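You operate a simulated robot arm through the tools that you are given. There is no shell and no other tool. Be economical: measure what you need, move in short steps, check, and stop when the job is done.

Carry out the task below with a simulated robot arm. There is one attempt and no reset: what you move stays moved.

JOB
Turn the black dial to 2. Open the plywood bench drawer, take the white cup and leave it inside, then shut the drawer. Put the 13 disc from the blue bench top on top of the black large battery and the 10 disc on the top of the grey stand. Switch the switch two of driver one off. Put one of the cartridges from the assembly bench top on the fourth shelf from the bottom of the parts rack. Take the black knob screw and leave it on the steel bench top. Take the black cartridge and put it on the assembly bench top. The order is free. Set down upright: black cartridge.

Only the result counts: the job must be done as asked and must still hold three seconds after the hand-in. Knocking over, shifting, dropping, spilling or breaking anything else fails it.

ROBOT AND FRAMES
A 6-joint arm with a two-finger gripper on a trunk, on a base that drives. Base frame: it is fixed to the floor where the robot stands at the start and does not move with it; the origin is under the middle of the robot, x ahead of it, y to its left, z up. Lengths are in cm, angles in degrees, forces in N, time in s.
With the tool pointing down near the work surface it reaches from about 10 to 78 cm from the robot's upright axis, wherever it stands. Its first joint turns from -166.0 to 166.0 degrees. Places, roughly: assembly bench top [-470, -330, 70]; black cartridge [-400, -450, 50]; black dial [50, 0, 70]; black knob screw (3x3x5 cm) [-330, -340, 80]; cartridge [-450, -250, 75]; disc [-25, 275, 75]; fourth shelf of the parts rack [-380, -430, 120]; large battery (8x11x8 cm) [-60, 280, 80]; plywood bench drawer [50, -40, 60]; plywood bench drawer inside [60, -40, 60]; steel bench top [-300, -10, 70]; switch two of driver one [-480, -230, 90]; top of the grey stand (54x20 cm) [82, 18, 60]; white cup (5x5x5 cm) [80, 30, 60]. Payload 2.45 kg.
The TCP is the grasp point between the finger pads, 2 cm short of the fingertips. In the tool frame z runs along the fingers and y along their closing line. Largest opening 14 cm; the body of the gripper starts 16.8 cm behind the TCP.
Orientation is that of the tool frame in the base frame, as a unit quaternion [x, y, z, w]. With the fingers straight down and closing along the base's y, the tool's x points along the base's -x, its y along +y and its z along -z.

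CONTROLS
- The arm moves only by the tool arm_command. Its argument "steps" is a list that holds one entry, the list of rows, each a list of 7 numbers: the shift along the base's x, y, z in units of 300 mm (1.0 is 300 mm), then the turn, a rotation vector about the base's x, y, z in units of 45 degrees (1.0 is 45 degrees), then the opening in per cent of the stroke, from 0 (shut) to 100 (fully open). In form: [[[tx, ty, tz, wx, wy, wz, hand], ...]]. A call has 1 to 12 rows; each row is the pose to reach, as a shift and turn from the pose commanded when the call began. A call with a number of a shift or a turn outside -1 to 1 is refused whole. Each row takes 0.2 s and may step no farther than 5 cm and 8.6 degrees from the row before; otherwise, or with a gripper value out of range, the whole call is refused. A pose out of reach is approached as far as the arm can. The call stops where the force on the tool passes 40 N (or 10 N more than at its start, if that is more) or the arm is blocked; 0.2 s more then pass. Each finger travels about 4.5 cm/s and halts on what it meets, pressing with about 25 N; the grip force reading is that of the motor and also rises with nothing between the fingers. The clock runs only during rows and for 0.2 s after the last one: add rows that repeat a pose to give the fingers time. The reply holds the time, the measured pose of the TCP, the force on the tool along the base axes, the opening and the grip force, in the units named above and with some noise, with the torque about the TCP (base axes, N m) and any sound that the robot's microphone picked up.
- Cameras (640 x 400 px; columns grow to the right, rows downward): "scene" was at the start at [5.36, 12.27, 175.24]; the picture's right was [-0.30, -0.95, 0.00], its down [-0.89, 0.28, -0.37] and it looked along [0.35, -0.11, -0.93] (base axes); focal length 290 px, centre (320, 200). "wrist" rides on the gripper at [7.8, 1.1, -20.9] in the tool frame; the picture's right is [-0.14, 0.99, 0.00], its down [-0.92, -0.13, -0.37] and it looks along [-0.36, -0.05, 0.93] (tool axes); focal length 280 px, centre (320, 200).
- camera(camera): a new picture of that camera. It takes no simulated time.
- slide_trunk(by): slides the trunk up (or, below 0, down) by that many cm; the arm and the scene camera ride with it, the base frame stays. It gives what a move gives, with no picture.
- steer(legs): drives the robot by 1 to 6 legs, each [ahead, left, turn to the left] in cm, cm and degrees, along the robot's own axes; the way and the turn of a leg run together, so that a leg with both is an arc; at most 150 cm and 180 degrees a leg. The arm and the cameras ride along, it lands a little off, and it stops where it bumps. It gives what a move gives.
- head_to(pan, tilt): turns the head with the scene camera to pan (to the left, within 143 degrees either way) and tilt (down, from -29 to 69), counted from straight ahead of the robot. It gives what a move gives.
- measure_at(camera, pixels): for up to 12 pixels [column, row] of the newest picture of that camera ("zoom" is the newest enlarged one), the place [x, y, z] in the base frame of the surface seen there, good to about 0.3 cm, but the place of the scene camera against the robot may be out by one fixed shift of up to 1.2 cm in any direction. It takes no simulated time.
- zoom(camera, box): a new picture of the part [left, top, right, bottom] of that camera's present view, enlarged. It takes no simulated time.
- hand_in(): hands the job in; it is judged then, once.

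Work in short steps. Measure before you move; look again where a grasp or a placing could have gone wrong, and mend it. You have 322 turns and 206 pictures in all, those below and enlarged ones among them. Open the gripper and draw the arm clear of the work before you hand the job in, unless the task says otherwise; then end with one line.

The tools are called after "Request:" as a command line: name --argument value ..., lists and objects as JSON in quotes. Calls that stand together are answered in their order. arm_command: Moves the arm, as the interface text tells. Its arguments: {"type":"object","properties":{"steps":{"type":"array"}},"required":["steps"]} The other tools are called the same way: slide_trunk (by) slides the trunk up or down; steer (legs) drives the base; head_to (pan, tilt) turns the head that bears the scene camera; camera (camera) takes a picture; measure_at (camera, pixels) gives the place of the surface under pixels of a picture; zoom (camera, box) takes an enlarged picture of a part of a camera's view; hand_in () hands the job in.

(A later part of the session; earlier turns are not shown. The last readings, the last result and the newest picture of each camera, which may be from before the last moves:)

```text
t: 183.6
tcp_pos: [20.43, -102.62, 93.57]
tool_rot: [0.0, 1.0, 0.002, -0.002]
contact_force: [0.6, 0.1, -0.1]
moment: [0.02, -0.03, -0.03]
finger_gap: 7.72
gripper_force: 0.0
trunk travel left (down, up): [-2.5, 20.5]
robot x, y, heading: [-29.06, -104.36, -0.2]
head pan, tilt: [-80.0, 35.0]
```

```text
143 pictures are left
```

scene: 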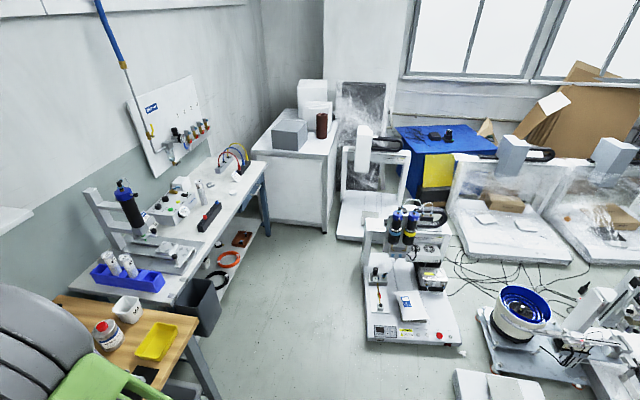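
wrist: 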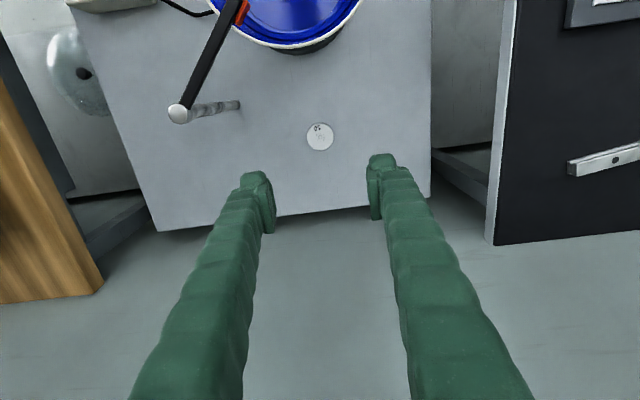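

I return to the −135° view and measure floor and furniture along the open path.

Request:
head_to --pan -135 --tilt 35

Request:
camera --camera "scene"

Request:
measure_at --camera "scene" --pixels '[[380, 345], [420, 300], [430, 255], [470, 240], [500, 165], [440, 165], [345, 105], [330, 70], [550, 160], [600, 390], [610, 320], [480, 150]]'

Request:
measure_at --camera "scene" --pixels '[[390, 95], [470, 100], [450, 95], [560, 125], [610, 130], [530, 200], [480, 220], [620, 210], [640, 255], [350, 150], [375, 155], [310, 105]]'

```text
t: 184.8
tcp_pos: [20.48, -102.61, 93.63]
tool_rot: [-0.001, 1.0, 0.001, -0.002]
contact_force: [0.2, -0.1, 0.1]
moment: [0.0, -0.01, -0.03]
finger_gap: 7.71
gripper_force: 0.0
trunk travel left (down, up): [-2.5, 20.5]
robot x, y, heading: [-28.66, -104.09, -0.3]
head pan, tilt: [-135.0, 35.0]
```

```text
142 pictures are left
```

scene: 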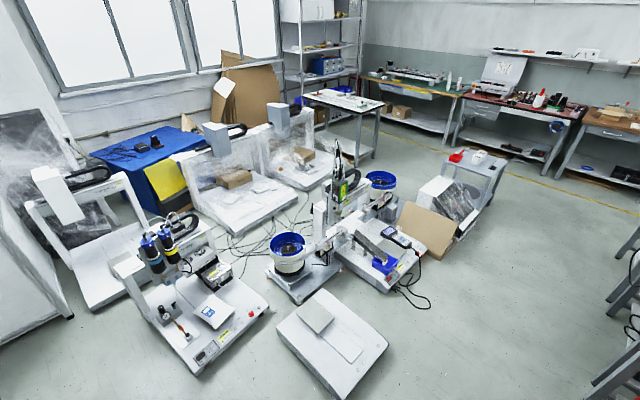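

```text
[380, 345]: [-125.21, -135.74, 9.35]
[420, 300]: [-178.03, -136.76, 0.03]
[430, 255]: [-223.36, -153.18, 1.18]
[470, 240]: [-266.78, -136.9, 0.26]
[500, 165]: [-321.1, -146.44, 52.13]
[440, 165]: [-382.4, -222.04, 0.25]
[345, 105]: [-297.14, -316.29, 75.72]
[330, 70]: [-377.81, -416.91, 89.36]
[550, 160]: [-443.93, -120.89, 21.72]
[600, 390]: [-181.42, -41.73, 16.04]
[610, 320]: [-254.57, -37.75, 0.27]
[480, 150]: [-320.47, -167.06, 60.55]
```

```text
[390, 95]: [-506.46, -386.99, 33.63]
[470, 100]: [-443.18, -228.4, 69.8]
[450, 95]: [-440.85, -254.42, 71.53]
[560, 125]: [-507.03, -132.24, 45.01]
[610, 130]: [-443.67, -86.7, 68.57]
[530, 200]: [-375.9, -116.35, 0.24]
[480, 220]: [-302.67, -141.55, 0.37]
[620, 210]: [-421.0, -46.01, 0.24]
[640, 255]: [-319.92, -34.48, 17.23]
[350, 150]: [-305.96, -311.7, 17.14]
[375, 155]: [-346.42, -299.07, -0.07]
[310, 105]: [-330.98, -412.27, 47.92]
```

Corridor runs at y≈−88 between floor machines (y<−135) and the green bench (y>−42). Turn around and drive along it to x≈−370.

Request:
steer --legs '[[0, 0, -180], [60, -16, 0], [140, 0, 0], [140, 0, 0]]'

Request:
head_to --pan 20 --tilt 40

Request:
camera --camera "scene"

Request:
head_to --pan 80 --tilt 40

Request:
camera --camera "scene"

```text
t: 208.7
tcp_pos: [-417.13, -96.91, 93.68]
tool_rot: [1.0, 0.008, 0.002, 0.001]
contact_force: [1.0, -0.3, 0.1]
moment: [-0.04, 0.01, 0.01]
finger_gap: 7.71
gripper_force: 0.1
trunk travel left (down, up): [-2.5, 20.5]
robot x, y, heading: [-367.99, -94.86, -179.3]
head pan, tilt: [-135.0, 35.0]
```

```text
t: 211.1
tcp_pos: [-417.14, -96.95, 93.74]
tool_rot: [1.0, 0.009, 0.001, 0.001]
contact_force: [-0.6, -1.0, 0.2]
moment: [0.03, -0.01, 0.0]
finger_gap: 7.69
gripper_force: 0.0
trunk travel left (down, up): [-2.5, 20.5]
robot x, y, heading: [-367.86, -94.72, -179.0]
head pan, tilt: [20.0, 40.0]
```

```text
141 pictures are left
```

scene: 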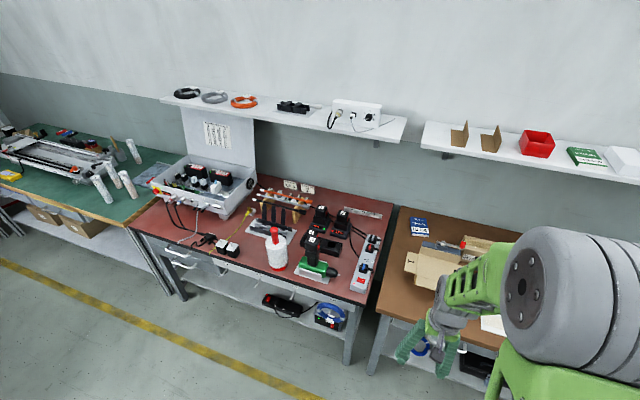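

```text
t: 212.4
tcp_pos: [-417.12, -96.93, 93.8]
tool_rot: [1.0, 0.009, 0.002, 0.001]
contact_force: [0.3, -0.2, -0.7]
moment: [0.0, 0.04, 0.02]
finger_gap: 7.69
gripper_force: 0.0
trunk travel left (down, up): [-2.5, 20.5]
robot x, y, heading: [-368.0, -94.21, -179.5]
head pan, tilt: [80.0, 40.0]
```

```text
140 pictures are left
```

scene: 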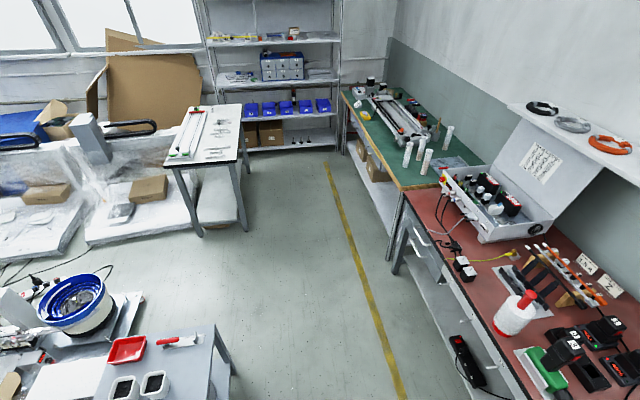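

The assembly bench (green, white cartridges at (405–447,150)) lies along the right. Zoom on the panel box, bench and rack.

Request:
zoom --camera "scene" --box '[430, 130, 560, 250]'

Request:
zoom --camera "scene" --box '[330, 60, 490, 190]'

Request:
zoom --camera "scene" --box '[200, 0, 345, 160]'

Request:
zoom --camera "scene" --box '[160, 90, 260, 180]'

```text
3.33 times, centred on (495, 190) of scene
```

zoom: 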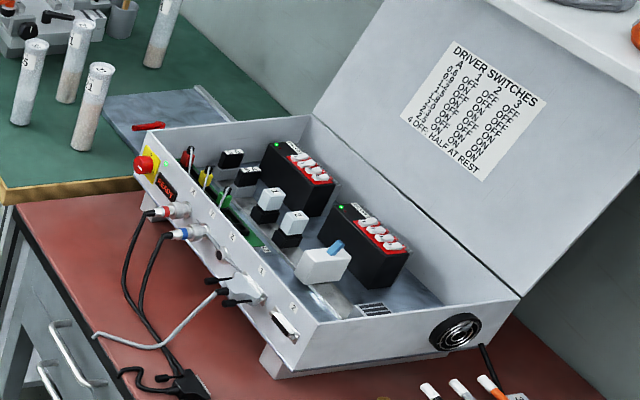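

```text
3.08 times, centred on (410, 125) of scene
```

zoom: 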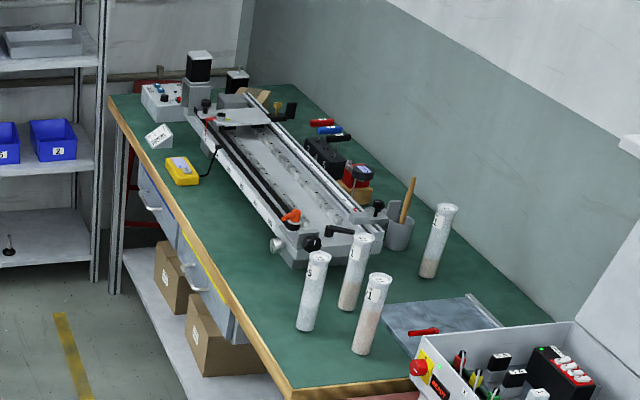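

```text
2.50 times, centred on (272, 80) of scene
```

zoom: 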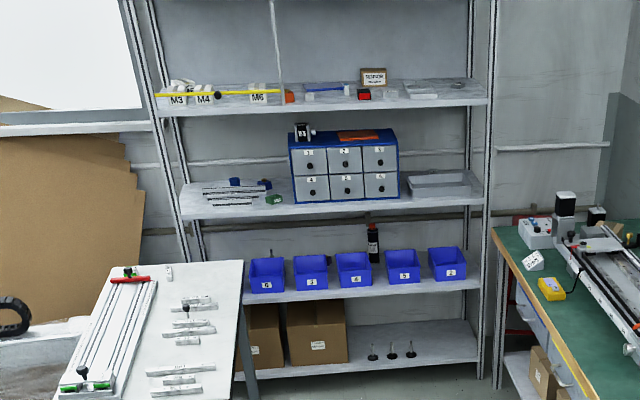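

```text
4.44 times, centred on (210, 135) of scene
```

zoom: 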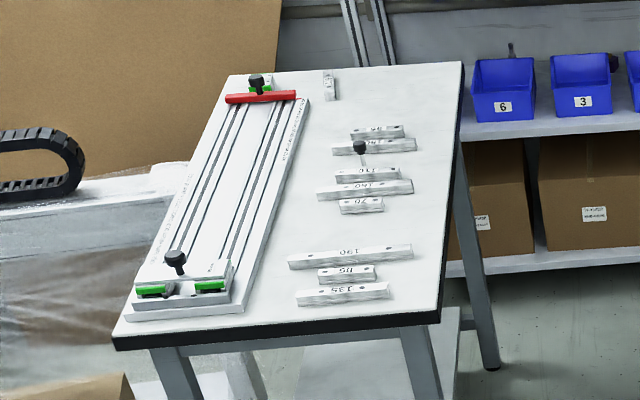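

Drivers with DIP switches are in the box at (490,195). Measure box parts, cart corner and bench edges.

Request:
measure_at --camera "scene" --pixels '[[215, 325], [236, 370], [200, 232], [246, 225], [238, 108], [494, 180], [513, 203], [440, 200], [403, 190], [395, 268], [470, 240], [520, 235]]'

Request:
measure_at --camera "scene" --pixels '[[408, 145], [421, 136], [428, 153], [448, 128], [283, 95], [284, 120], [220, 40], [330, 40], [235, 85], [250, 120], [345, 90], [310, 145]]'

```text
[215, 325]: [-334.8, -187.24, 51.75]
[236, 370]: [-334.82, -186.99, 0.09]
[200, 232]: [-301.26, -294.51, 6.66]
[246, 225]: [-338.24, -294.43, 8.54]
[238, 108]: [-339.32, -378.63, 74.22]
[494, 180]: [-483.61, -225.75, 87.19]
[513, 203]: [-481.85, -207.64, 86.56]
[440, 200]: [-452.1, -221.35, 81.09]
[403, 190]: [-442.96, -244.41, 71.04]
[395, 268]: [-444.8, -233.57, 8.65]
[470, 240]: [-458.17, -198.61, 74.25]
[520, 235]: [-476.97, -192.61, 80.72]
```

```text
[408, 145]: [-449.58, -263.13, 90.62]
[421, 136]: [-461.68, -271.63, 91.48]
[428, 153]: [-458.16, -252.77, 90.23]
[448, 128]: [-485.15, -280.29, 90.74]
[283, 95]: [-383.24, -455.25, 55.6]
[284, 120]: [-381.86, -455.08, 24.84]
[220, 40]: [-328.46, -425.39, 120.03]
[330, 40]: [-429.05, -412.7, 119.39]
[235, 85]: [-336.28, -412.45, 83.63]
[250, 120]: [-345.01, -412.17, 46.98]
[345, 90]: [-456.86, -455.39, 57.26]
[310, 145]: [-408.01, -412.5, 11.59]
```

Aisle centre x≈−391. Raise the trunk 15 cm for clearance, drive ahead 22 and left 125 to face the box.

Request:
slide_trunk --by 15

Request:
steer --legs '[[22, 0, -0.5], [0, 124, 0]]'

Request:
camera --camera "wrist"

Request:
head_to --pan 5 --tilt 45

Request:
camera --camera "scene"

```text
t: 214.2
tcp_pos: [-417.08, -96.97, 108.85]
tool_rot: [1.0, 0.009, 0.001, 0.002]
contact_force: [-0.1, 0.9, 0.5]
moment: [-0.04, 0.0, -0.02]
finger_gap: 7.72
gripper_force: 0.2
trunk travel left (down, up): [-17.5, 5.5]
robot x, y, heading: [-368.04, -94.84, -179.3]
head pan, tilt: [80.0, 40.0]
```

```text
t: 226.6
tcp_pos: [-438.57, -221.49, 108.75]
tool_rot: [1.0, 0.006, 0.002, 0.002]
contact_force: [0.0, -0.1, 0.4]
moment: [0.0, 0.01, 0.03]
finger_gap: 7.7
gripper_force: 0.0
trunk travel left (down, up): [-17.5, 5.5]
robot x, y, heading: [-389.81, -219.13, -179.5]
head pan, tilt: [80.0, 40.0]
```

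```text
135 pictures are left
```

wrist: 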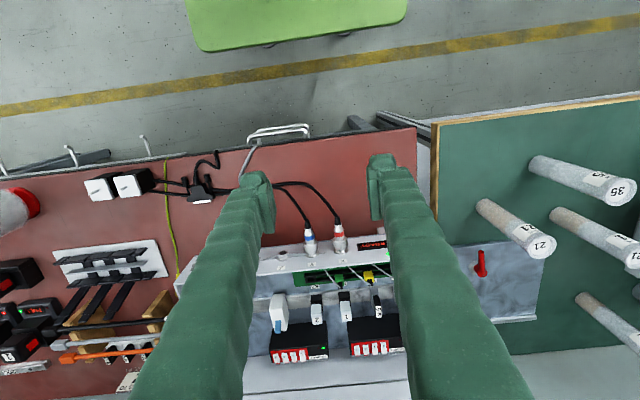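

```text
t: 228.1
tcp_pos: [-438.5, -221.36, 108.69]
tool_rot: [1.0, 0.006, 0.002, 0.002]
contact_force: [0.2, -0.1, -0.3]
moment: [0.01, 0.02, 0.02]
finger_gap: 7.7
gripper_force: 0.0
trunk travel left (down, up): [-17.5, 5.5]
robot x, y, heading: [-389.32, -219.23, -179.5]
head pan, tilt: [5.0, 45.0]
```

```text
134 pictures are left
```

scene: 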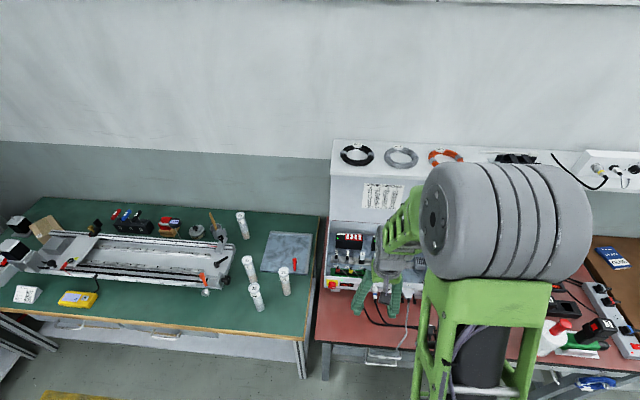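

Zoom the wrist view on the drivers (300–390, 290–350).

Request:
zoom --camera "wrist" --box '[255, 260, 415, 370]'

Request:
zoom --camera "scene" --box '[325, 140, 415, 300]'

```text
3.64 times, centred on (335, 315) of wrist
```

zoom: 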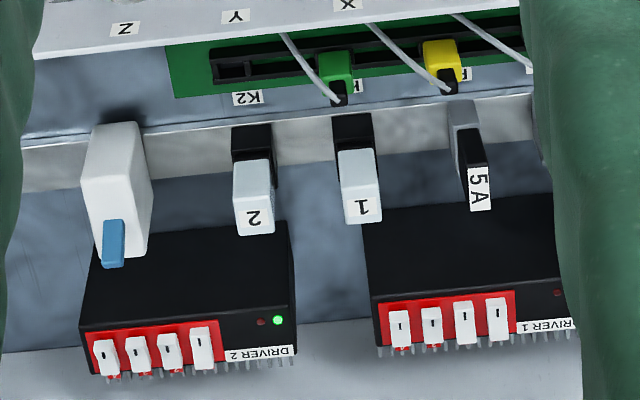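

```text
2.50 times, centred on (370, 220) of scene
```

zoom: 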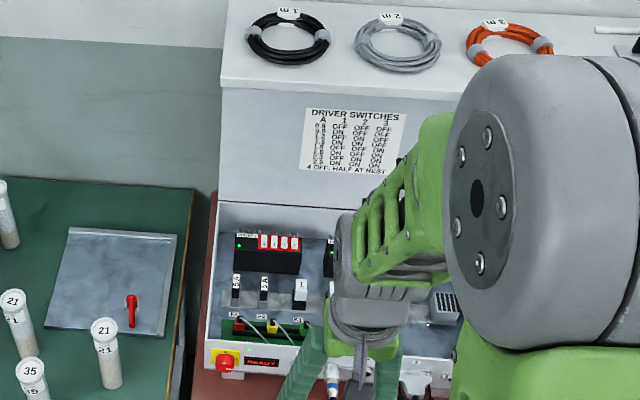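

Driver 1 is at y≈−226. Drive ahead 18 and reach over it for a closer look.

Request:
steer --legs '[[18, 0, 0]]'

Request:
arm_command --steps '[[[-0.1, 0, 0, 0, 0, 0, 40], [-0.2, -0.05, 0, 0, 0, 0, 20], [-0.3, -0.1, 0, 0, 0, 0, 0], [-0.4, -0.15, 0, 0, 0, 0, 0]]]'

Request:
camera --camera "wrist"

```text
t: 229.6
tcp_pos: [-456.46, -221.69, 108.6]
tool_rot: [1.0, 0.006, 0.001, 0.002]
contact_force: [0.5, 0.0, -0.3]
moment: [0.02, -0.08, 0.02]
finger_gap: 7.69
gripper_force: 0.0
trunk travel left (down, up): [-17.5, 5.5]
robot x, y, heading: [-407.32, -219.68, -179.6]
head pan, tilt: [5.0, 45.0]
```

```text
t: 230.6
tcp_pos: [-468.45, -226.1, 108.52]
tool_rot: [1.0, 0.006, 0.003, 0.002]
contact_force: [-0.2, 0.4, 1.0]
moment: [-0.01, -0.03, 0.04]
finger_gap: 0.0
gripper_force: 7.2
trunk travel left (down, up): [-17.5, 5.5]
robot x, y, heading: [-407.57, -219.46, -179.4]
head pan, tilt: [5.0, 45.0]
```

```text
131 pictures are left
```

wrist: 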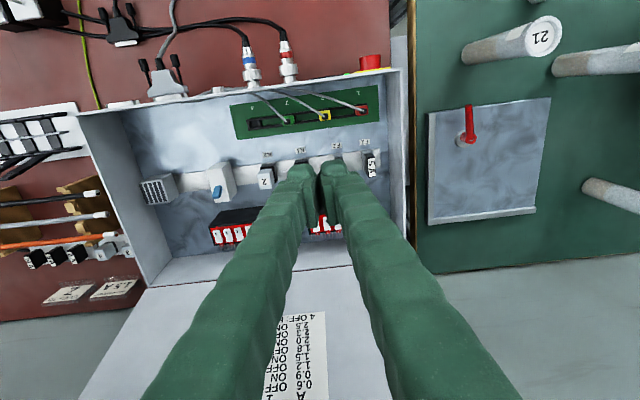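

Fingers hide driver 1; shift +y 12 cm to see it beside the fingers.

Request:
arm_command --steps '[[[0, 0.15, 0, 0, 0, 0, 0], [0, 0.3, 0, 0, 0, 0, 0], [-0.05, 0.42, 0, 0, 0, 0, 0]]]'

Request:
camera --camera "wrist"

```text
t: 231.4
tcp_pos: [-469.88, -213.38, 108.57]
tool_rot: [1.0, 0.006, 0.003, 0.001]
contact_force: [0.3, 0.3, 0.2]
moment: [-0.03, -0.04, 0.01]
finger_gap: 0.0
gripper_force: 24.8
trunk travel left (down, up): [-17.5, 5.5]
robot x, y, heading: [-407.18, -219.22, -179.7]
head pan, tilt: [5.0, 45.0]
```

```text
130 pictures are left
```

wrist: 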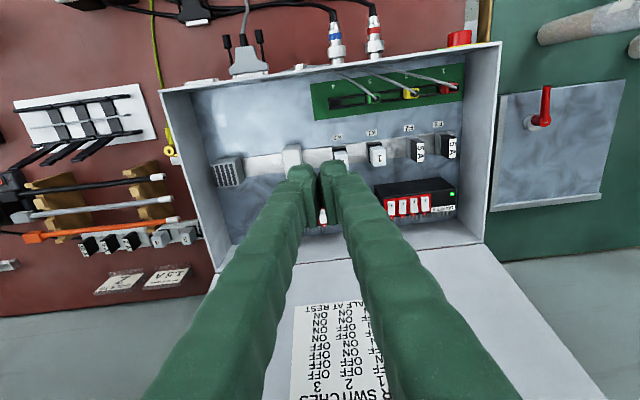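

Request:
zoom --camera "wrist" --box '[365, 170, 465, 230]'

Request:
measure_at --camera "zoom" --pixels '[[160, 215], [230, 215], [305, 210], [380, 205], [300, 100], [160, 190], [230, 190], [305, 180], [380, 175], [120, 220], [560, 250], [300, 255]]'

```text
6.40 times, centred on (415, 200) of wrist
```

zoom: 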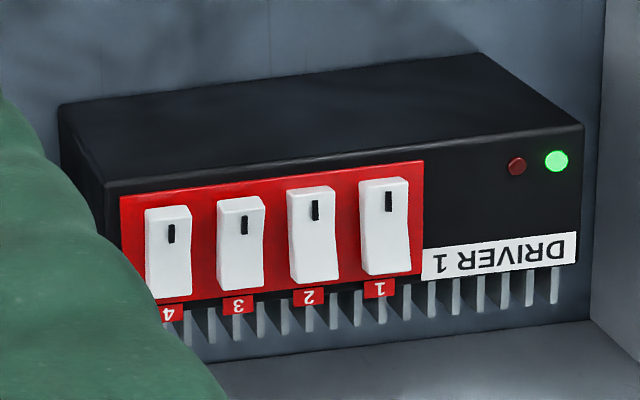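

```text
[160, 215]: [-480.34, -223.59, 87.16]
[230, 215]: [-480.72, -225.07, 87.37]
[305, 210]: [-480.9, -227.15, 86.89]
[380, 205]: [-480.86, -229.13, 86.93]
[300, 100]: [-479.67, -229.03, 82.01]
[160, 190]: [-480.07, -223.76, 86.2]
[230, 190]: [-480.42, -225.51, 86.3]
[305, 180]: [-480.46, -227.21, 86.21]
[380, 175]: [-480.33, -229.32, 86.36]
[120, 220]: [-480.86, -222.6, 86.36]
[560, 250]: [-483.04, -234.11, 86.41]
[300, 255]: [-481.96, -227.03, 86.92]
```

Switch 2 of driver 1 is at ≈(−481,−227.2,87). To learn ON/OFF appearance, compare driver 2: move the fingers −y out of the way.

Request:
arm_command --steps '[[[0, -0.15, 0.05, 0, 0, 0, 0], [0, -0.3, 0.05, 0, 0, 0, 0], [0, -0.45, 0.05, 0, 0, 0, 0], [0, -0.55, 0.05, 0, 0, 0, 0], [0, -0.68, 0.05, 0, 0, 0, 0]]]'

Request:
camera --camera "wrist"

```text
t: 232.6
tcp_pos: [-469.95, -234.03, 110.29]
tool_rot: [1.0, 0.006, 0.002, 0.002]
contact_force: [1.1, -0.7, 0.6]
moment: [0.03, 0.01, 0.01]
finger_gap: 0.03
gripper_force: 24.9
trunk travel left (down, up): [-17.5, 5.5]
robot x, y, heading: [-407.09, -219.59, -179.7]
head pan, tilt: [5.0, 45.0]
```

```text
128 pictures are left
```

wrist: 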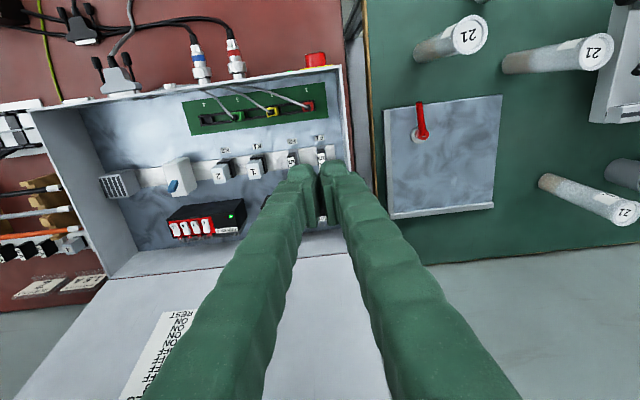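

Request:
zoom --camera "wrist" --box '[160, 190, 260, 250]'

Request:
zoom --camera "scene" --box '[355, 180, 410, 220]'

```text
6.40 times, centred on (210, 220) of wrist
```

zoom: 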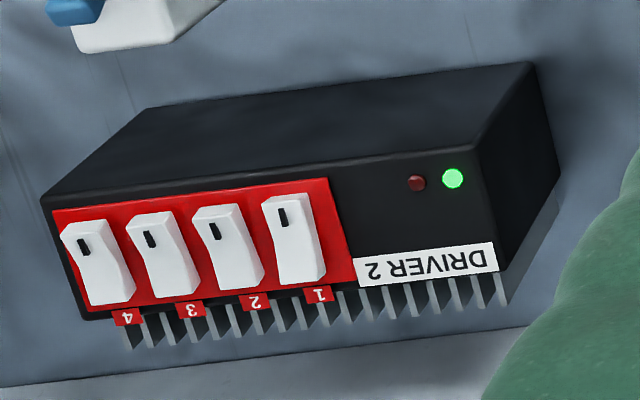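

```text
10.00 times, centred on (382, 200) of scene
```

zoom: 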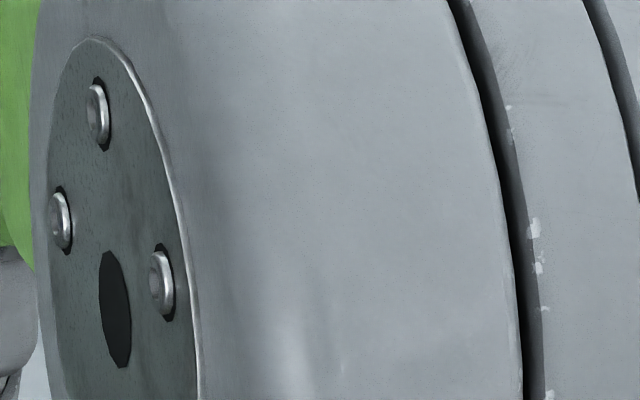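

All look similar; I need a closer view of driver 1. Lower to z≈99 beside it (y≈−213).

Request:
arm_command --steps '[[[0, 0.15, 0, 0, 0, 0, 0], [0, 0.3, 0, 0, 0, 0, 0], [0, 0.45, 0, 0, 0, 0, 0], [0, 0.6, -0.05, 0, 0, 0, 0], [0, 0.7, -0.18, 0, 0, 0, 0], [0, 0.72, -0.33, 0, 0, 0, 0], [0, 0.72, -0.4, 0, 0, 0, 0]]]'

Request:
camera --camera "wrist"

```text
t: 234.2
tcp_pos: [-469.94, -212.19, 98.2]
tool_rot: [1.0, 0.006, 0.002, 0.001]
contact_force: [-0.2, -1.3, -0.1]
moment: [-0.01, -0.01, 0.01]
finger_gap: 0.0
gripper_force: 25.4
trunk travel left (down, up): [-17.5, 5.5]
robot x, y, heading: [-407.31, -219.42, -179.6]
head pan, tilt: [5.0, 45.0]
```

```text
125 pictures are left
```

wrist: 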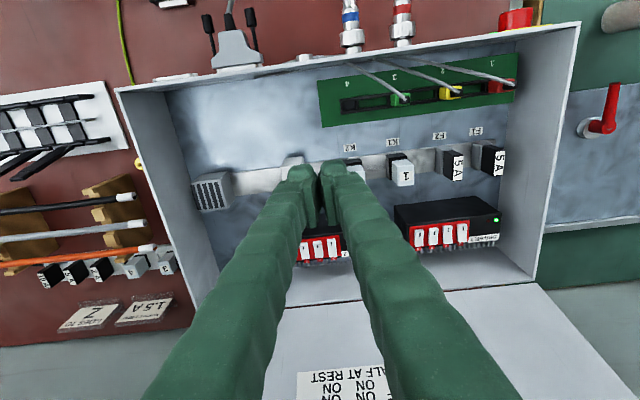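

Request:
zoom --camera "wrist" --box '[400, 210, 480, 260]'

Request:
measure_at --camera "zoom" --pixels '[[140, 150], [140, 200], [140, 250], [255, 140], [255, 190], [260, 240], [370, 130], [370, 180], [380, 230], [490, 115], [490, 170], [490, 220]]'

```text
8.00 times, centred on (440, 235) of wrist
```

zoom: 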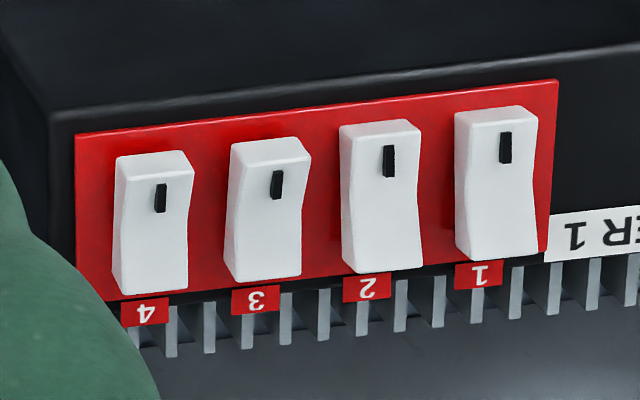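

```text
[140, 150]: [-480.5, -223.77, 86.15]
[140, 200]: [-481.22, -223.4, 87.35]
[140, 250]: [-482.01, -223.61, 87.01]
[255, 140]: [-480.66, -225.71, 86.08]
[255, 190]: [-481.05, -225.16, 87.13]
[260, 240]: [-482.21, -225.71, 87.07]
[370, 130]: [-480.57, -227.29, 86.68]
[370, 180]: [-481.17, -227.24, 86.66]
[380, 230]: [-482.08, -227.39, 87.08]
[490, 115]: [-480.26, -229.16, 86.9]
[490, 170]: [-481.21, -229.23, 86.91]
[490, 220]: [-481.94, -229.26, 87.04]
```

Two visual states are present (1,2 vs 3,4). I look from the scene camera's angle too.

Request:
camera --camera "scene"

Request:
zoom --camera "scene" --box '[310, 215, 390, 280]'

```text
123 pictures are left
```

scene: 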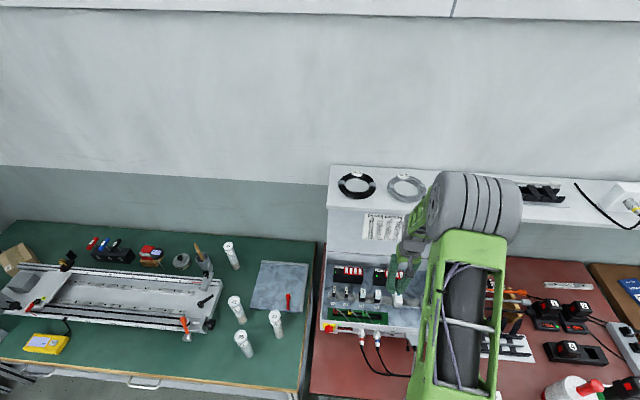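

```text
6.15 times, centred on (350, 248) of scene
```

zoom: 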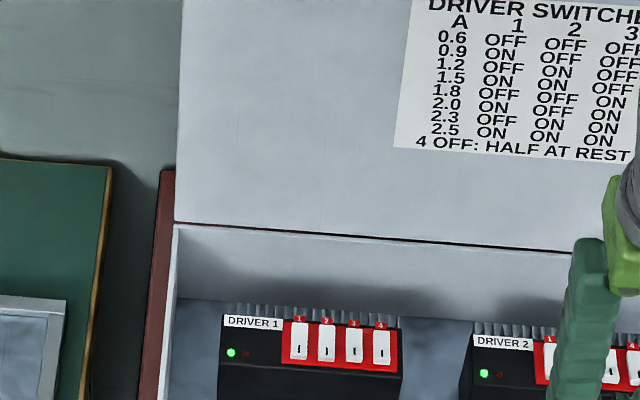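

Request:
zoom --camera "scene" --box '[341, 262, 365, 280]'

Request:
zoom --camera "scene" --box '[370, 262, 402, 284]'

```text
16.00 times, centred on (353, 271) of scene
```

zoom: 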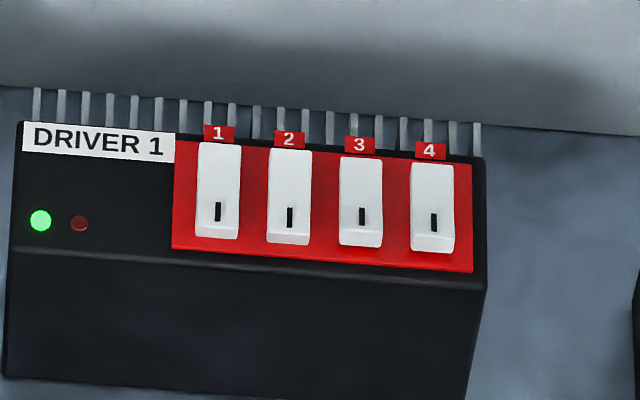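

```text
16.00 times, centred on (386, 273) of scene
```

zoom: 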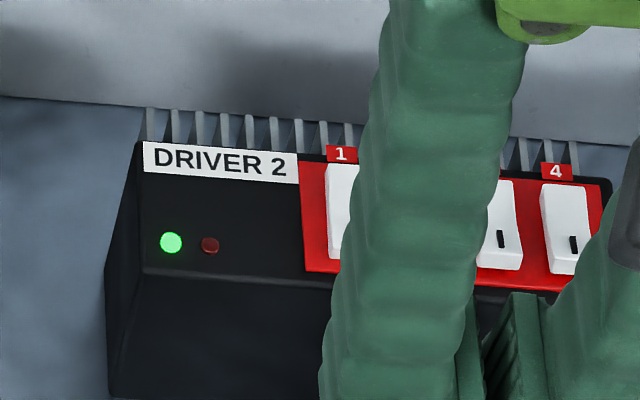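

Front view: switches 1,2 have the near "I" end pressed (ON), 3,4 raised (OFF). So I must press the far end of switch 2 (≈(−482.2,−227.25)). I measure clearance behind and driver edges.

Request:
measure_at --camera "wrist" --pixels '[[440, 262], [440, 280], [440, 300], [404, 240], [497, 215], [497, 238], [395, 205], [345, 250], [340, 240], [560, 200]]'

Request:
measure_at --camera "zoom" --pixels '[[140, 220], [20, 10], [610, 205], [560, 195]]'

```text
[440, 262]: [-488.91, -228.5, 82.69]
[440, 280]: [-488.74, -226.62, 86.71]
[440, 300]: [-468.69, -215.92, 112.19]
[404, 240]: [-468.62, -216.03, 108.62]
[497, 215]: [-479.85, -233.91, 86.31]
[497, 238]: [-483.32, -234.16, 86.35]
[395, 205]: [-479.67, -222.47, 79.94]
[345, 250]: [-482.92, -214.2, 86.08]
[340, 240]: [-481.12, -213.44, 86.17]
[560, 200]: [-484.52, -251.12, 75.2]
```

```text
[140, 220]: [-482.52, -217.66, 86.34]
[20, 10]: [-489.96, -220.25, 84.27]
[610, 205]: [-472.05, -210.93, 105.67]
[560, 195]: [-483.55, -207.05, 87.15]
```

Check where the lid is above the box.

Request:
measure_at --camera "scene" --pixels '[[345, 245], [345, 230], [345, 215], [345, 195], [332, 205], [345, 170]]'

```text
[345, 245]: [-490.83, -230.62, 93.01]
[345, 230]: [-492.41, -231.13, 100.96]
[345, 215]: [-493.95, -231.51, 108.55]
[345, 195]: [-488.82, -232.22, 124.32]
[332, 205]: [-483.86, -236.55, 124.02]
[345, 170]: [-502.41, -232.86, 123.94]
```

A shelf hangs at z=124 from x≈−484, so I tilt the tool 30° to keep the wrist away, open to ~5.85 cm so one finger lines up with switch 2 and the other with the gap between drivers.

Request:
arm_command --steps '[[[-0.05, -0.1, 0, 0, 0.17, 0, 42], [-0.12, -0.2, 0, 0, 0.34, 0, 42], [-0.22, -0.3, 0, 0, 0.51, 0, 42], [-0.32, -0.381, 0, 0, 0.667, 0, 42], [-0.422, -0.381, -0.03, 0, 0.667, 0, 42], [-0.422, -0.381, -0.14, 0, 0.667, 0, 42]]]'

Request:
camera --camera "wrist"

Request:
camera --camera "scene"

```text
t: 235.6
tcp_pos: [-482.68, -223.69, 94.0]
tool_rot: [0.966, 0.005, -0.257, 0.0]
contact_force: [-0.5, -0.7, 0.7]
moment: [-0.03, 0.0, 0.01]
finger_gap: 5.88
gripper_force: 0.1
trunk travel left (down, up): [-17.5, 5.5]
robot x, y, heading: [-407.57, -219.62, -179.6]
head pan, tilt: [5.0, 45.0]
```

```text
119 pictures are left
```

wrist: 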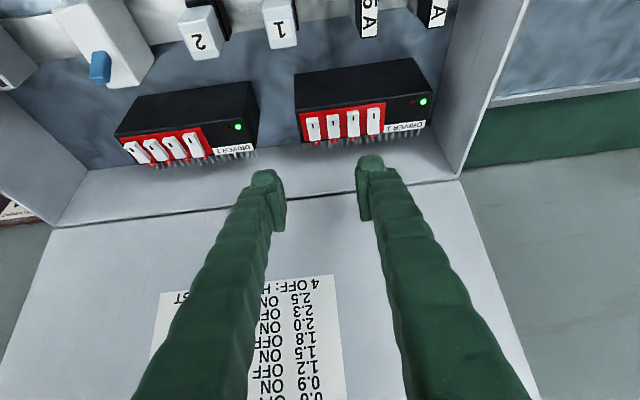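

```text
118 pictures are left
```

scene: 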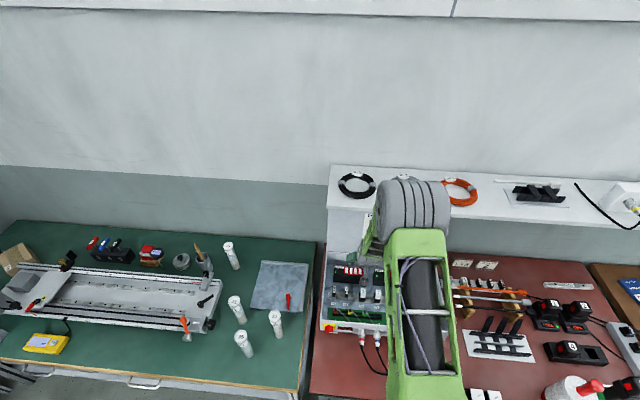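

Zoom in and measure switch positions and the finger tip for final alignment.

Request:
zoom --camera "wrist" --box '[290, 90, 410, 180]'

Request:
measure_at --camera "zoom" --pixels '[[125, 190], [225, 190], [275, 160], [333, 175], [300, 185], [365, 185], [330, 205], [330, 130], [430, 350], [385, 370], [450, 165], [210, 220]]'

```text
4.44 times, centred on (350, 135) of wrist
```

zoom: 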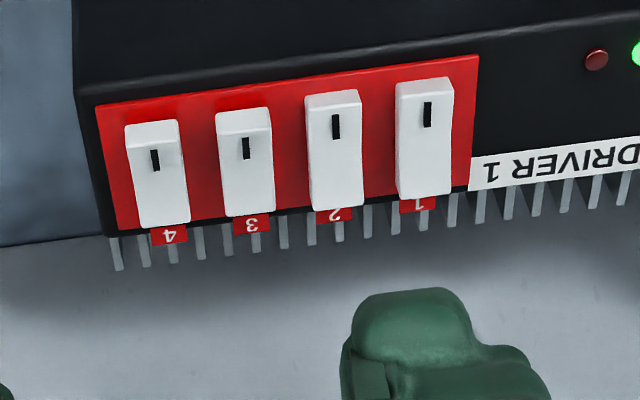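

```text
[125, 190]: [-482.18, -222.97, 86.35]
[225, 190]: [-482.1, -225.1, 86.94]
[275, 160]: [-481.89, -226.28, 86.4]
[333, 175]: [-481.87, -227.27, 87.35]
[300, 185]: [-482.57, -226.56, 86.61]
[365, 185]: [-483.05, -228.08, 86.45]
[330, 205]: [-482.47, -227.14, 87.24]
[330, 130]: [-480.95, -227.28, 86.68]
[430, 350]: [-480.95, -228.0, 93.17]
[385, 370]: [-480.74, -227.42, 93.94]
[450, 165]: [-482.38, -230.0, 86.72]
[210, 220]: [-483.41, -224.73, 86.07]
```

Switch 2's far end is raised; finger needs +0.4 in y. Descend vertically in decreasing steps to press.

Request:
arm_command --steps '[[[-0.004, 0.014, -0.06, 0, 0, 0, 42], [-0.004, 0.014, -0.11, 0, 0, 0, 42], [-0.004, 0.014, -0.135, 0, 0, 0, 42]]]'

Request:
zoom --camera "wrist" --box '[290, 90, 410, 180]'

```text
t: 236.4
tcp_pos: [-482.56, -223.3, 89.99]
tool_rot: [0.966, 0.006, -0.257, 0.0]
contact_force: [-0.2, 0.3, 0.4]
moment: [0.05, -0.03, -0.02]
finger_gap: 5.87
gripper_force: 0.1
trunk travel left (down, up): [-17.5, 5.5]
robot x, y, heading: [-407.91, -219.42, -179.6]
head pan, tilt: [5.0, 45.0]
```

```text
4.44 times, centred on (350, 135) of wrist
```

zoom: 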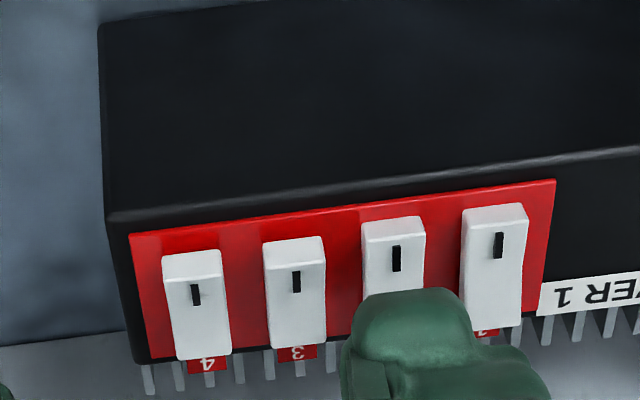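

Tip still ~0.3 cm too far toward switch 1; shift +y 0.3 then press down slowly.

Request:
arm_command --steps '[[[0, 0.01, 0, 0, 0, 0, 42], [0, 0.01, -0.01, 0, 0, 0, 42], [0, 0.01, -0.02, 0, 0, 0, 42]]]'

Request:
zoom --camera "wrist" --box '[290, 90, 410, 180]'

```text
t: 237.2
tcp_pos: [-482.59, -222.96, 89.4]
tool_rot: [0.966, 0.006, -0.259, 0.0]
contact_force: [0.5, 0.4, 6.7]
moment: [-0.26, -0.08, 0.11]
finger_gap: 5.88
gripper_force: 0.0
trunk travel left (down, up): [-17.5, 5.5]
robot x, y, heading: [-407.41, -219.52, -179.5]
head pan, tilt: [5.0, 45.0]
```

```text
4.44 times, centred on (350, 135) of wrist
```

zoom: 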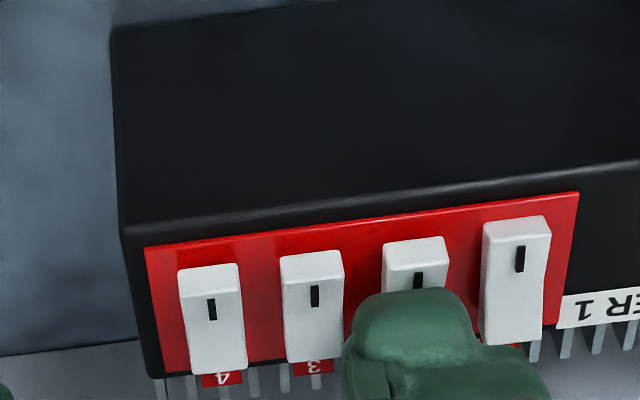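

Contact 6.7 N and switch 2 seems to be tipping. Press 0.3 cm more, then lift to check.

Request:
arm_command --steps '[[[0, 0, -0.007, 0, 0, 0, 42], [0, 0, -0.012, 0, 0, 0, 42], [0, 0, -0.012, 0, 0, 0, 42]]]'

Request:
arm_command --steps '[[[0, 0, 0.05, 0, 0, 0, 42], [0, 0, 0.15, 0, 0, 0, 42]]]'

Request:
zoom --camera "wrist" --box '[290, 90, 410, 180]'

```text
t: 238.0
tcp_pos: [-482.77, -222.88, 89.38]
tool_rot: [0.966, 0.006, -0.26, 0.001]
contact_force: [7.3, 2.1, 39.7]
moment: [-1.54, -0.41, 0.26]
finger_gap: 5.93
gripper_force: 0.5
trunk travel left (down, up): [-17.5, 5.5]
robot x, y, heading: [-407.37, -219.48, -179.3]
head pan, tilt: [5.0, 45.0]
```

```text
t: 238.6
tcp_pos: [-482.43, -222.94, 93.26]
tool_rot: [0.967, 0.005, -0.255, 0.0]
contact_force: [-0.3, -0.4, -0.1]
moment: [0.01, -0.01, 0.01]
finger_gap: 5.89
gripper_force: 0.0
trunk travel left (down, up): [-17.5, 5.5]
robot x, y, heading: [-407.32, -219.71, -179.8]
head pan, tilt: [5.0, 45.0]
```

```text
4.44 times, centred on (350, 135) of wrist
```

zoom: 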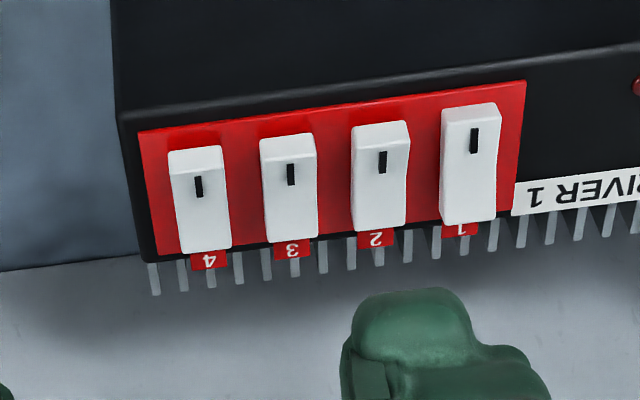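

Switch 2 now matches the OFF ones. Retract toward the robot, then plan the white-cartridge grasp.

Request:
arm_command --steps '[[[0.05, 0, 0.12, 0, 0, 0, 42], [0.18, 0, 0.2, 0, -0.15, 0, 50], [0.33, 0, 0.25, 0, -0.3, 0, 57], [0.48, 0, 0.28, 0, -0.45, 0, 57], [0.63, 0, 0.3, 0, -0.6, 0, 57], [0.78, 0, 0.3, 0, -0.667, 0, 57], [0.9, 0, 0.3, 0, -0.667, 0, 57]]]'

Request:
steer --legs '[[-17, 0, 0]]'

Request:
head_to --pan 45 --tilt 45

Request:
camera --camera "scene"

```text
t: 240.2
tcp_pos: [-459.04, -223.17, 100.67]
tool_rot: [0.999, 0.006, -0.041, -0.027]
contact_force: [-0.7, 0.0, 0.0]
moment: [0.0, -0.02, -0.03]
finger_gap: 8.0
gripper_force: 0.0
out of reach, approached as far as the arm can: row 2, 3, 4, 5, 6, 7
trunk travel left (down, up): [-17.5, 5.5]
robot x, y, heading: [-407.54, -219.3, -179.3]
head pan, tilt: [5.0, 45.0]
```

```text
t: 241.7
tcp_pos: [-442.25, -223.01, 100.64]
tool_rot: [0.999, 0.005, -0.042, -0.027]
contact_force: [0.5, -0.2, 0.2]
moment: [0.03, 0.03, -0.02]
finger_gap: 7.96
gripper_force: 0.1
trunk travel left (down, up): [-17.5, 5.5]
robot x, y, heading: [-390.78, -219.32, -179.4]
head pan, tilt: [5.0, 45.0]
```

```text
t: 242.7
tcp_pos: [-442.28, -223.15, 100.68]
tool_rot: [0.999, 0.005, -0.042, -0.027]
contact_force: [-0.2, -0.2, -0.3]
moment: [-0.02, 0.03, 0.02]
finger_gap: 8.01
gripper_force: 0.0
trunk travel left (down, up): [-17.5, 5.5]
robot x, y, heading: [-390.73, -219.67, -179.4]
head pan, tilt: [45.0, 45.0]
```

```text
113 pictures are left
```

scene: 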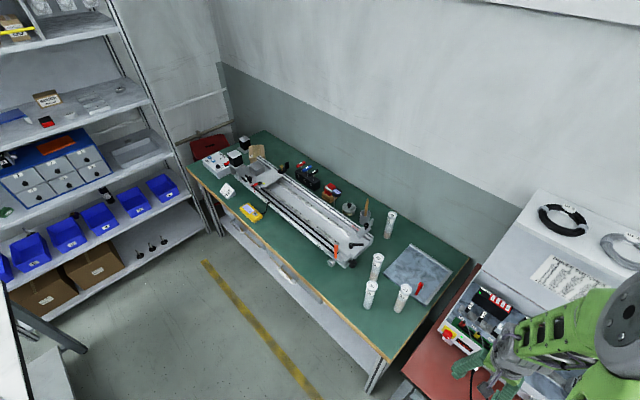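

Zoom on the rack to sort out shelf levels and free space.

Request:
zoom --camera "scene" --box '[0, 0, 200, 150]'

Request:
measure_at --camera "scene" --pixels '[[85, 40], [100, 95], [130, 95], [145, 145], [125, 200], [20, 45], [40, 130], [120, 85], [75, 108], [60, 25], [150, 235], [110, 22]]'

Request:
measure_at --camera "scene" --pixels '[[370, 285], [370, 307], [376, 256], [403, 287], [402, 310], [391, 213], [335, 265], [420, 290], [345, 310], [380, 330]]'

```text
2.67 times, centred on (100, 75) of scene
```

zoom: 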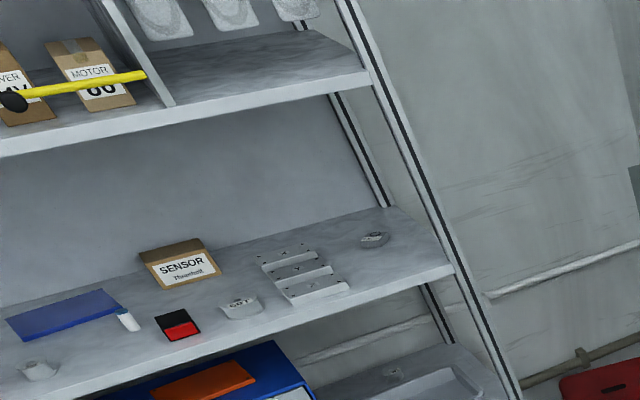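

```text
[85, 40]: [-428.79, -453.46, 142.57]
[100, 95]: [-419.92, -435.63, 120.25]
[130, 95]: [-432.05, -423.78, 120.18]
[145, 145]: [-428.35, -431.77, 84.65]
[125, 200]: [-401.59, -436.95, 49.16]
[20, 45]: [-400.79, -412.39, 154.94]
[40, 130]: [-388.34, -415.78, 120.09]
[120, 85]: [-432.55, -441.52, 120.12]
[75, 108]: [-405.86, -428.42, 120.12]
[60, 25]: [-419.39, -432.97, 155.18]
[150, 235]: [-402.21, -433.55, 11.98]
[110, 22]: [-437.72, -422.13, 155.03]
```

```text
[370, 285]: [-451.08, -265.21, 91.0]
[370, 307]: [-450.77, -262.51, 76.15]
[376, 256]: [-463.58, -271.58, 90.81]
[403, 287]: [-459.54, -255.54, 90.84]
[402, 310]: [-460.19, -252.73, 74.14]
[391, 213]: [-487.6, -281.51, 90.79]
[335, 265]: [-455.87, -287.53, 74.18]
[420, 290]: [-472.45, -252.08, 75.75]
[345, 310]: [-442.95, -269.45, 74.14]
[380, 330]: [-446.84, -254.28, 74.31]
```

Shelf 4 is at z=120.1 (shelf 5 at 155). I'll grasp the front cartridge at ≈(−451,−263.5) horizontally. Reposition: back 12, left 42.

Request:
steer --legs '[[-12, 0, 0], [0, 42, 0]]'

Request:
arm_command --steps '[[[0, 0, 0, 0, 0.15, 0, 57], [0, 0, 0, 0, 0.3, 0, 57], [0, 0, 0, 0, 0.45, 0, 57], [0, 0, 0, 0, 0.6, 0, 57], [0, 0, 0, 0, 0.75, 0, 57], [0, 0, 0, 0, 0.9, 0, 57]]]'

Request:
arm_command --steps '[[[0, 0, 0, 0, 0.15, 0, 57], [0, 0, 0, 0, 0.3, 0, 57], [0, 0, 0, 0, 0.45, 0, 57], [0, 0, 0, 0, 0.6, 0, 57], [0, 0, 0, 0, 0.75, 0, 57], [0, 0, 0, 0, 0.9, 0, 57]]]'

```text
t: 247.8
tcp_pos: [-429.86, -265.02, 100.57]
tool_rot: [0.999, 0.005, -0.042, -0.026]
contact_force: [-0.6, 0.1, -0.5]
moment: [0.0, -0.01, -0.01]
finger_gap: 7.97
gripper_force: 0.0
trunk travel left (down, up): [-17.5, 5.5]
robot x, y, heading: [-377.98, -261.21, -179.2]
head pan, tilt: [45.0, 45.0]
```

```text
t: 249.2
tcp_pos: [-433.6, -266.04, 98.44]
tool_rot: [0.923, -0.004, -0.384, -0.027]
contact_force: [-0.3, -0.6, -0.4]
moment: [0.08, -0.01, -0.07]
finger_gap: 7.99
gripper_force: 0.1
out of reach, approached as far as the arm can: row 1, 2, 3, 4, 5, 6
trunk travel left (down, up): [-17.5, 5.5]
robot x, y, heading: [-378.05, -260.92, -179.3]
head pan, tilt: [45.0, 45.0]
```

```text
t: 250.6
tcp_pos: [-434.73, -270.08, 98.41]
tool_rot: [0.737, -0.021, -0.675, -0.031]
contact_force: [-0.1, -0.6, -1.1]
moment: [-0.01, 0.0, -0.04]
finger_gap: 7.97
gripper_force: 0.2
out of reach, approached as far as the arm can: row 1, 5, 6
trunk travel left (down, up): [-17.5, 5.5]
robot x, y, heading: [-378.42, -261.4, -179.4]
head pan, tilt: [45.0, 45.0]
```

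Tool is nearly horizontal. Correct the residual (≈5° pitch, 4° yaw) and take a wrist look.

Request:
arm_command --steps '[[[0, 0.1, -0.05, -0.009, 0.056, 0.047, 57], [0, 0.2, -0.15, -0.018, 0.112, 0.094, 57], [0, 0.22, -0.25, -0.018, 0.112, 0.094, 57], [0, 0.22, -0.25, -0.018, 0.112, 0.094, 57]]]'

Request:
camera --camera "wrist"

Request:
camera --camera "scene"

```text
t: 251.6
tcp_pos: [-441.63, -271.21, 88.39]
tool_rot: [-0.704, -0.005, 0.71, -0.005]
contact_force: [-0.4, -0.2, 0.2]
moment: [0.01, 0.01, -0.01]
finger_gap: 7.93
gripper_force: 0.1
out of reach, approached as far as the arm can: row 1, 2, 3, 4
trunk travel left (down, up): [-17.5, 5.5]
robot x, y, heading: [-378.12, -261.24, -179.2]
head pan, tilt: [45.0, 45.0]
```

```text
111 pictures are left
```

wrist: 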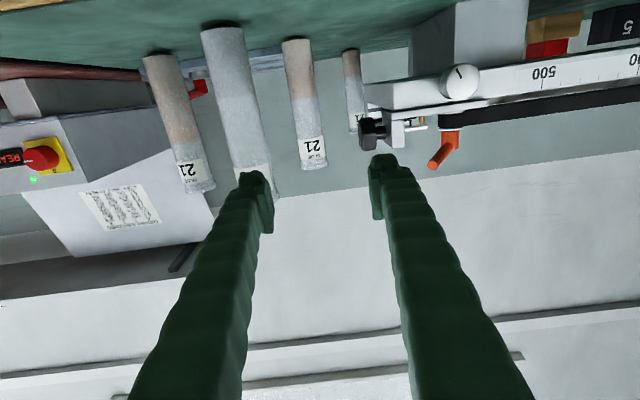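

```text
110 pictures are left
```

scene: 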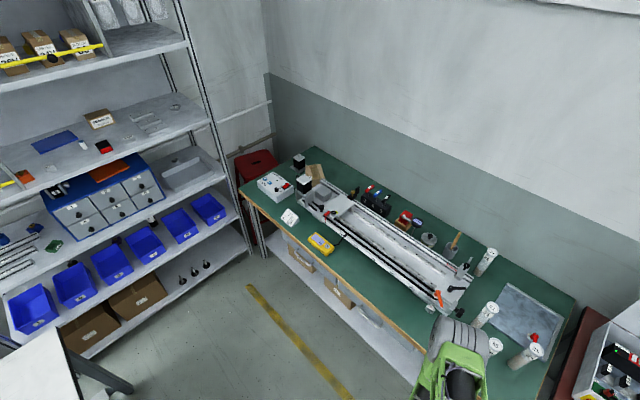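

Upside-down view: front cartridge at (240,110), tops toward the bottom. Measure it and its neighbours.

Request:
measure_at --camera "wrist" --pixels '[[222, 80], [232, 80], [243, 80], [235, 110], [242, 145], [215, 38], [255, 165], [303, 100], [178, 110], [353, 80], [200, 190], [315, 165]]'

```text
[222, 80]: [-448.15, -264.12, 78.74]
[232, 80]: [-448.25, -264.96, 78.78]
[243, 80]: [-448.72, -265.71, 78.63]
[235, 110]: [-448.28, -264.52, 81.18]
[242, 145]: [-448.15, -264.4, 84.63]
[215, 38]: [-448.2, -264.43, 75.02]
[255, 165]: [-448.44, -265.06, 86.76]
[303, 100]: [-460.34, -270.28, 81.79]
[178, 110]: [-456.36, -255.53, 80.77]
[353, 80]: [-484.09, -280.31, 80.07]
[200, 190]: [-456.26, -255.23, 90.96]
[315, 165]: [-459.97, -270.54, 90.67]
```

Cartridge centre ≈(−450.1,−264.6). Align y and z at standoff first.

Request:
arm_command --steps '[[[0, 0.1, -0.05, 0, 0, 0, 57], [0, 0.22, -0.113, 0, 0, 0, 57], [0, 0.22, -0.113, 0, 0, 0, 57]]]'

Request:
camera --camera "wrist"

```text
t: 252.4
tcp_pos: [-443.09, -265.21, 84.14]
tool_rot: [-0.703, -0.007, 0.711, -0.007]
contact_force: [-0.4, -0.5, -0.7]
moment: [0.02, 0.02, 0.0]
finger_gap: 7.98
gripper_force: 0.0
out of reach, approached as far as the arm can: row 1, 2, 3
trunk travel left (down, up): [-17.5, 5.5]
robot x, y, heading: [-377.88, -261.22, -179.3]
head pan, tilt: [45.0, 45.0]
```

```text
109 pictures are left
```

wrist: 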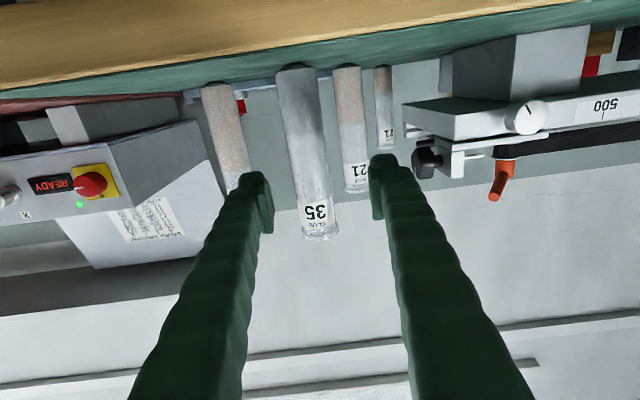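

Cartridge "35" is between the fingers. Advance 7 cm, +0.6 in y, and close.

Request:
arm_command --steps '[[[-0.1, 0.02, 0, 0, 0, 0, 57], [-0.2, 0.02, 0, 0, 0, 0, 57], [-0.235, 0.02, 0, 0, 0, 0, 57], [-0.235, 0.02, 0, 0, 0, 0, 40], [-0.235, 0.02, 0, 0, 0, 0, 22], [-0.235, 0.02, 0, 0, 0, 0, 20], [-0.235, 0.02, 0, 0, 0, 0, 20]]]'

Request:
camera --camera "wrist"

```text
t: 254.0
tcp_pos: [-450.23, -264.52, 84.16]
tool_rot: [-0.702, -0.007, 0.712, -0.007]
contact_force: [-0.9, 0.1, 0.9]
moment: [0.04, 0.02, -0.04]
finger_gap: 3.49
gripper_force: 25.0
trunk travel left (down, up): [-17.5, 5.5]
robot x, y, heading: [-378.2, -260.97, -179.5]
head pan, tilt: [45.0, 45.0]
```

```text
108 pictures are left
```

wrist: 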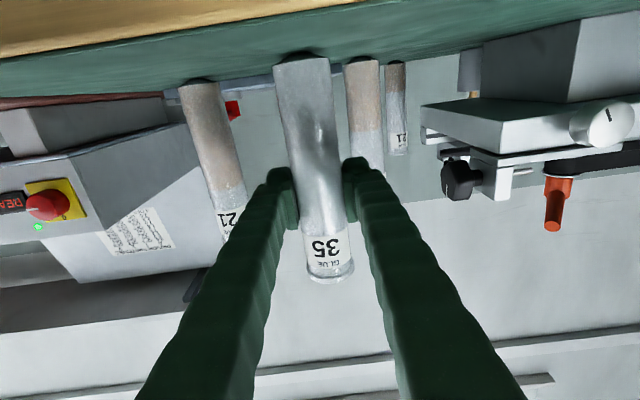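

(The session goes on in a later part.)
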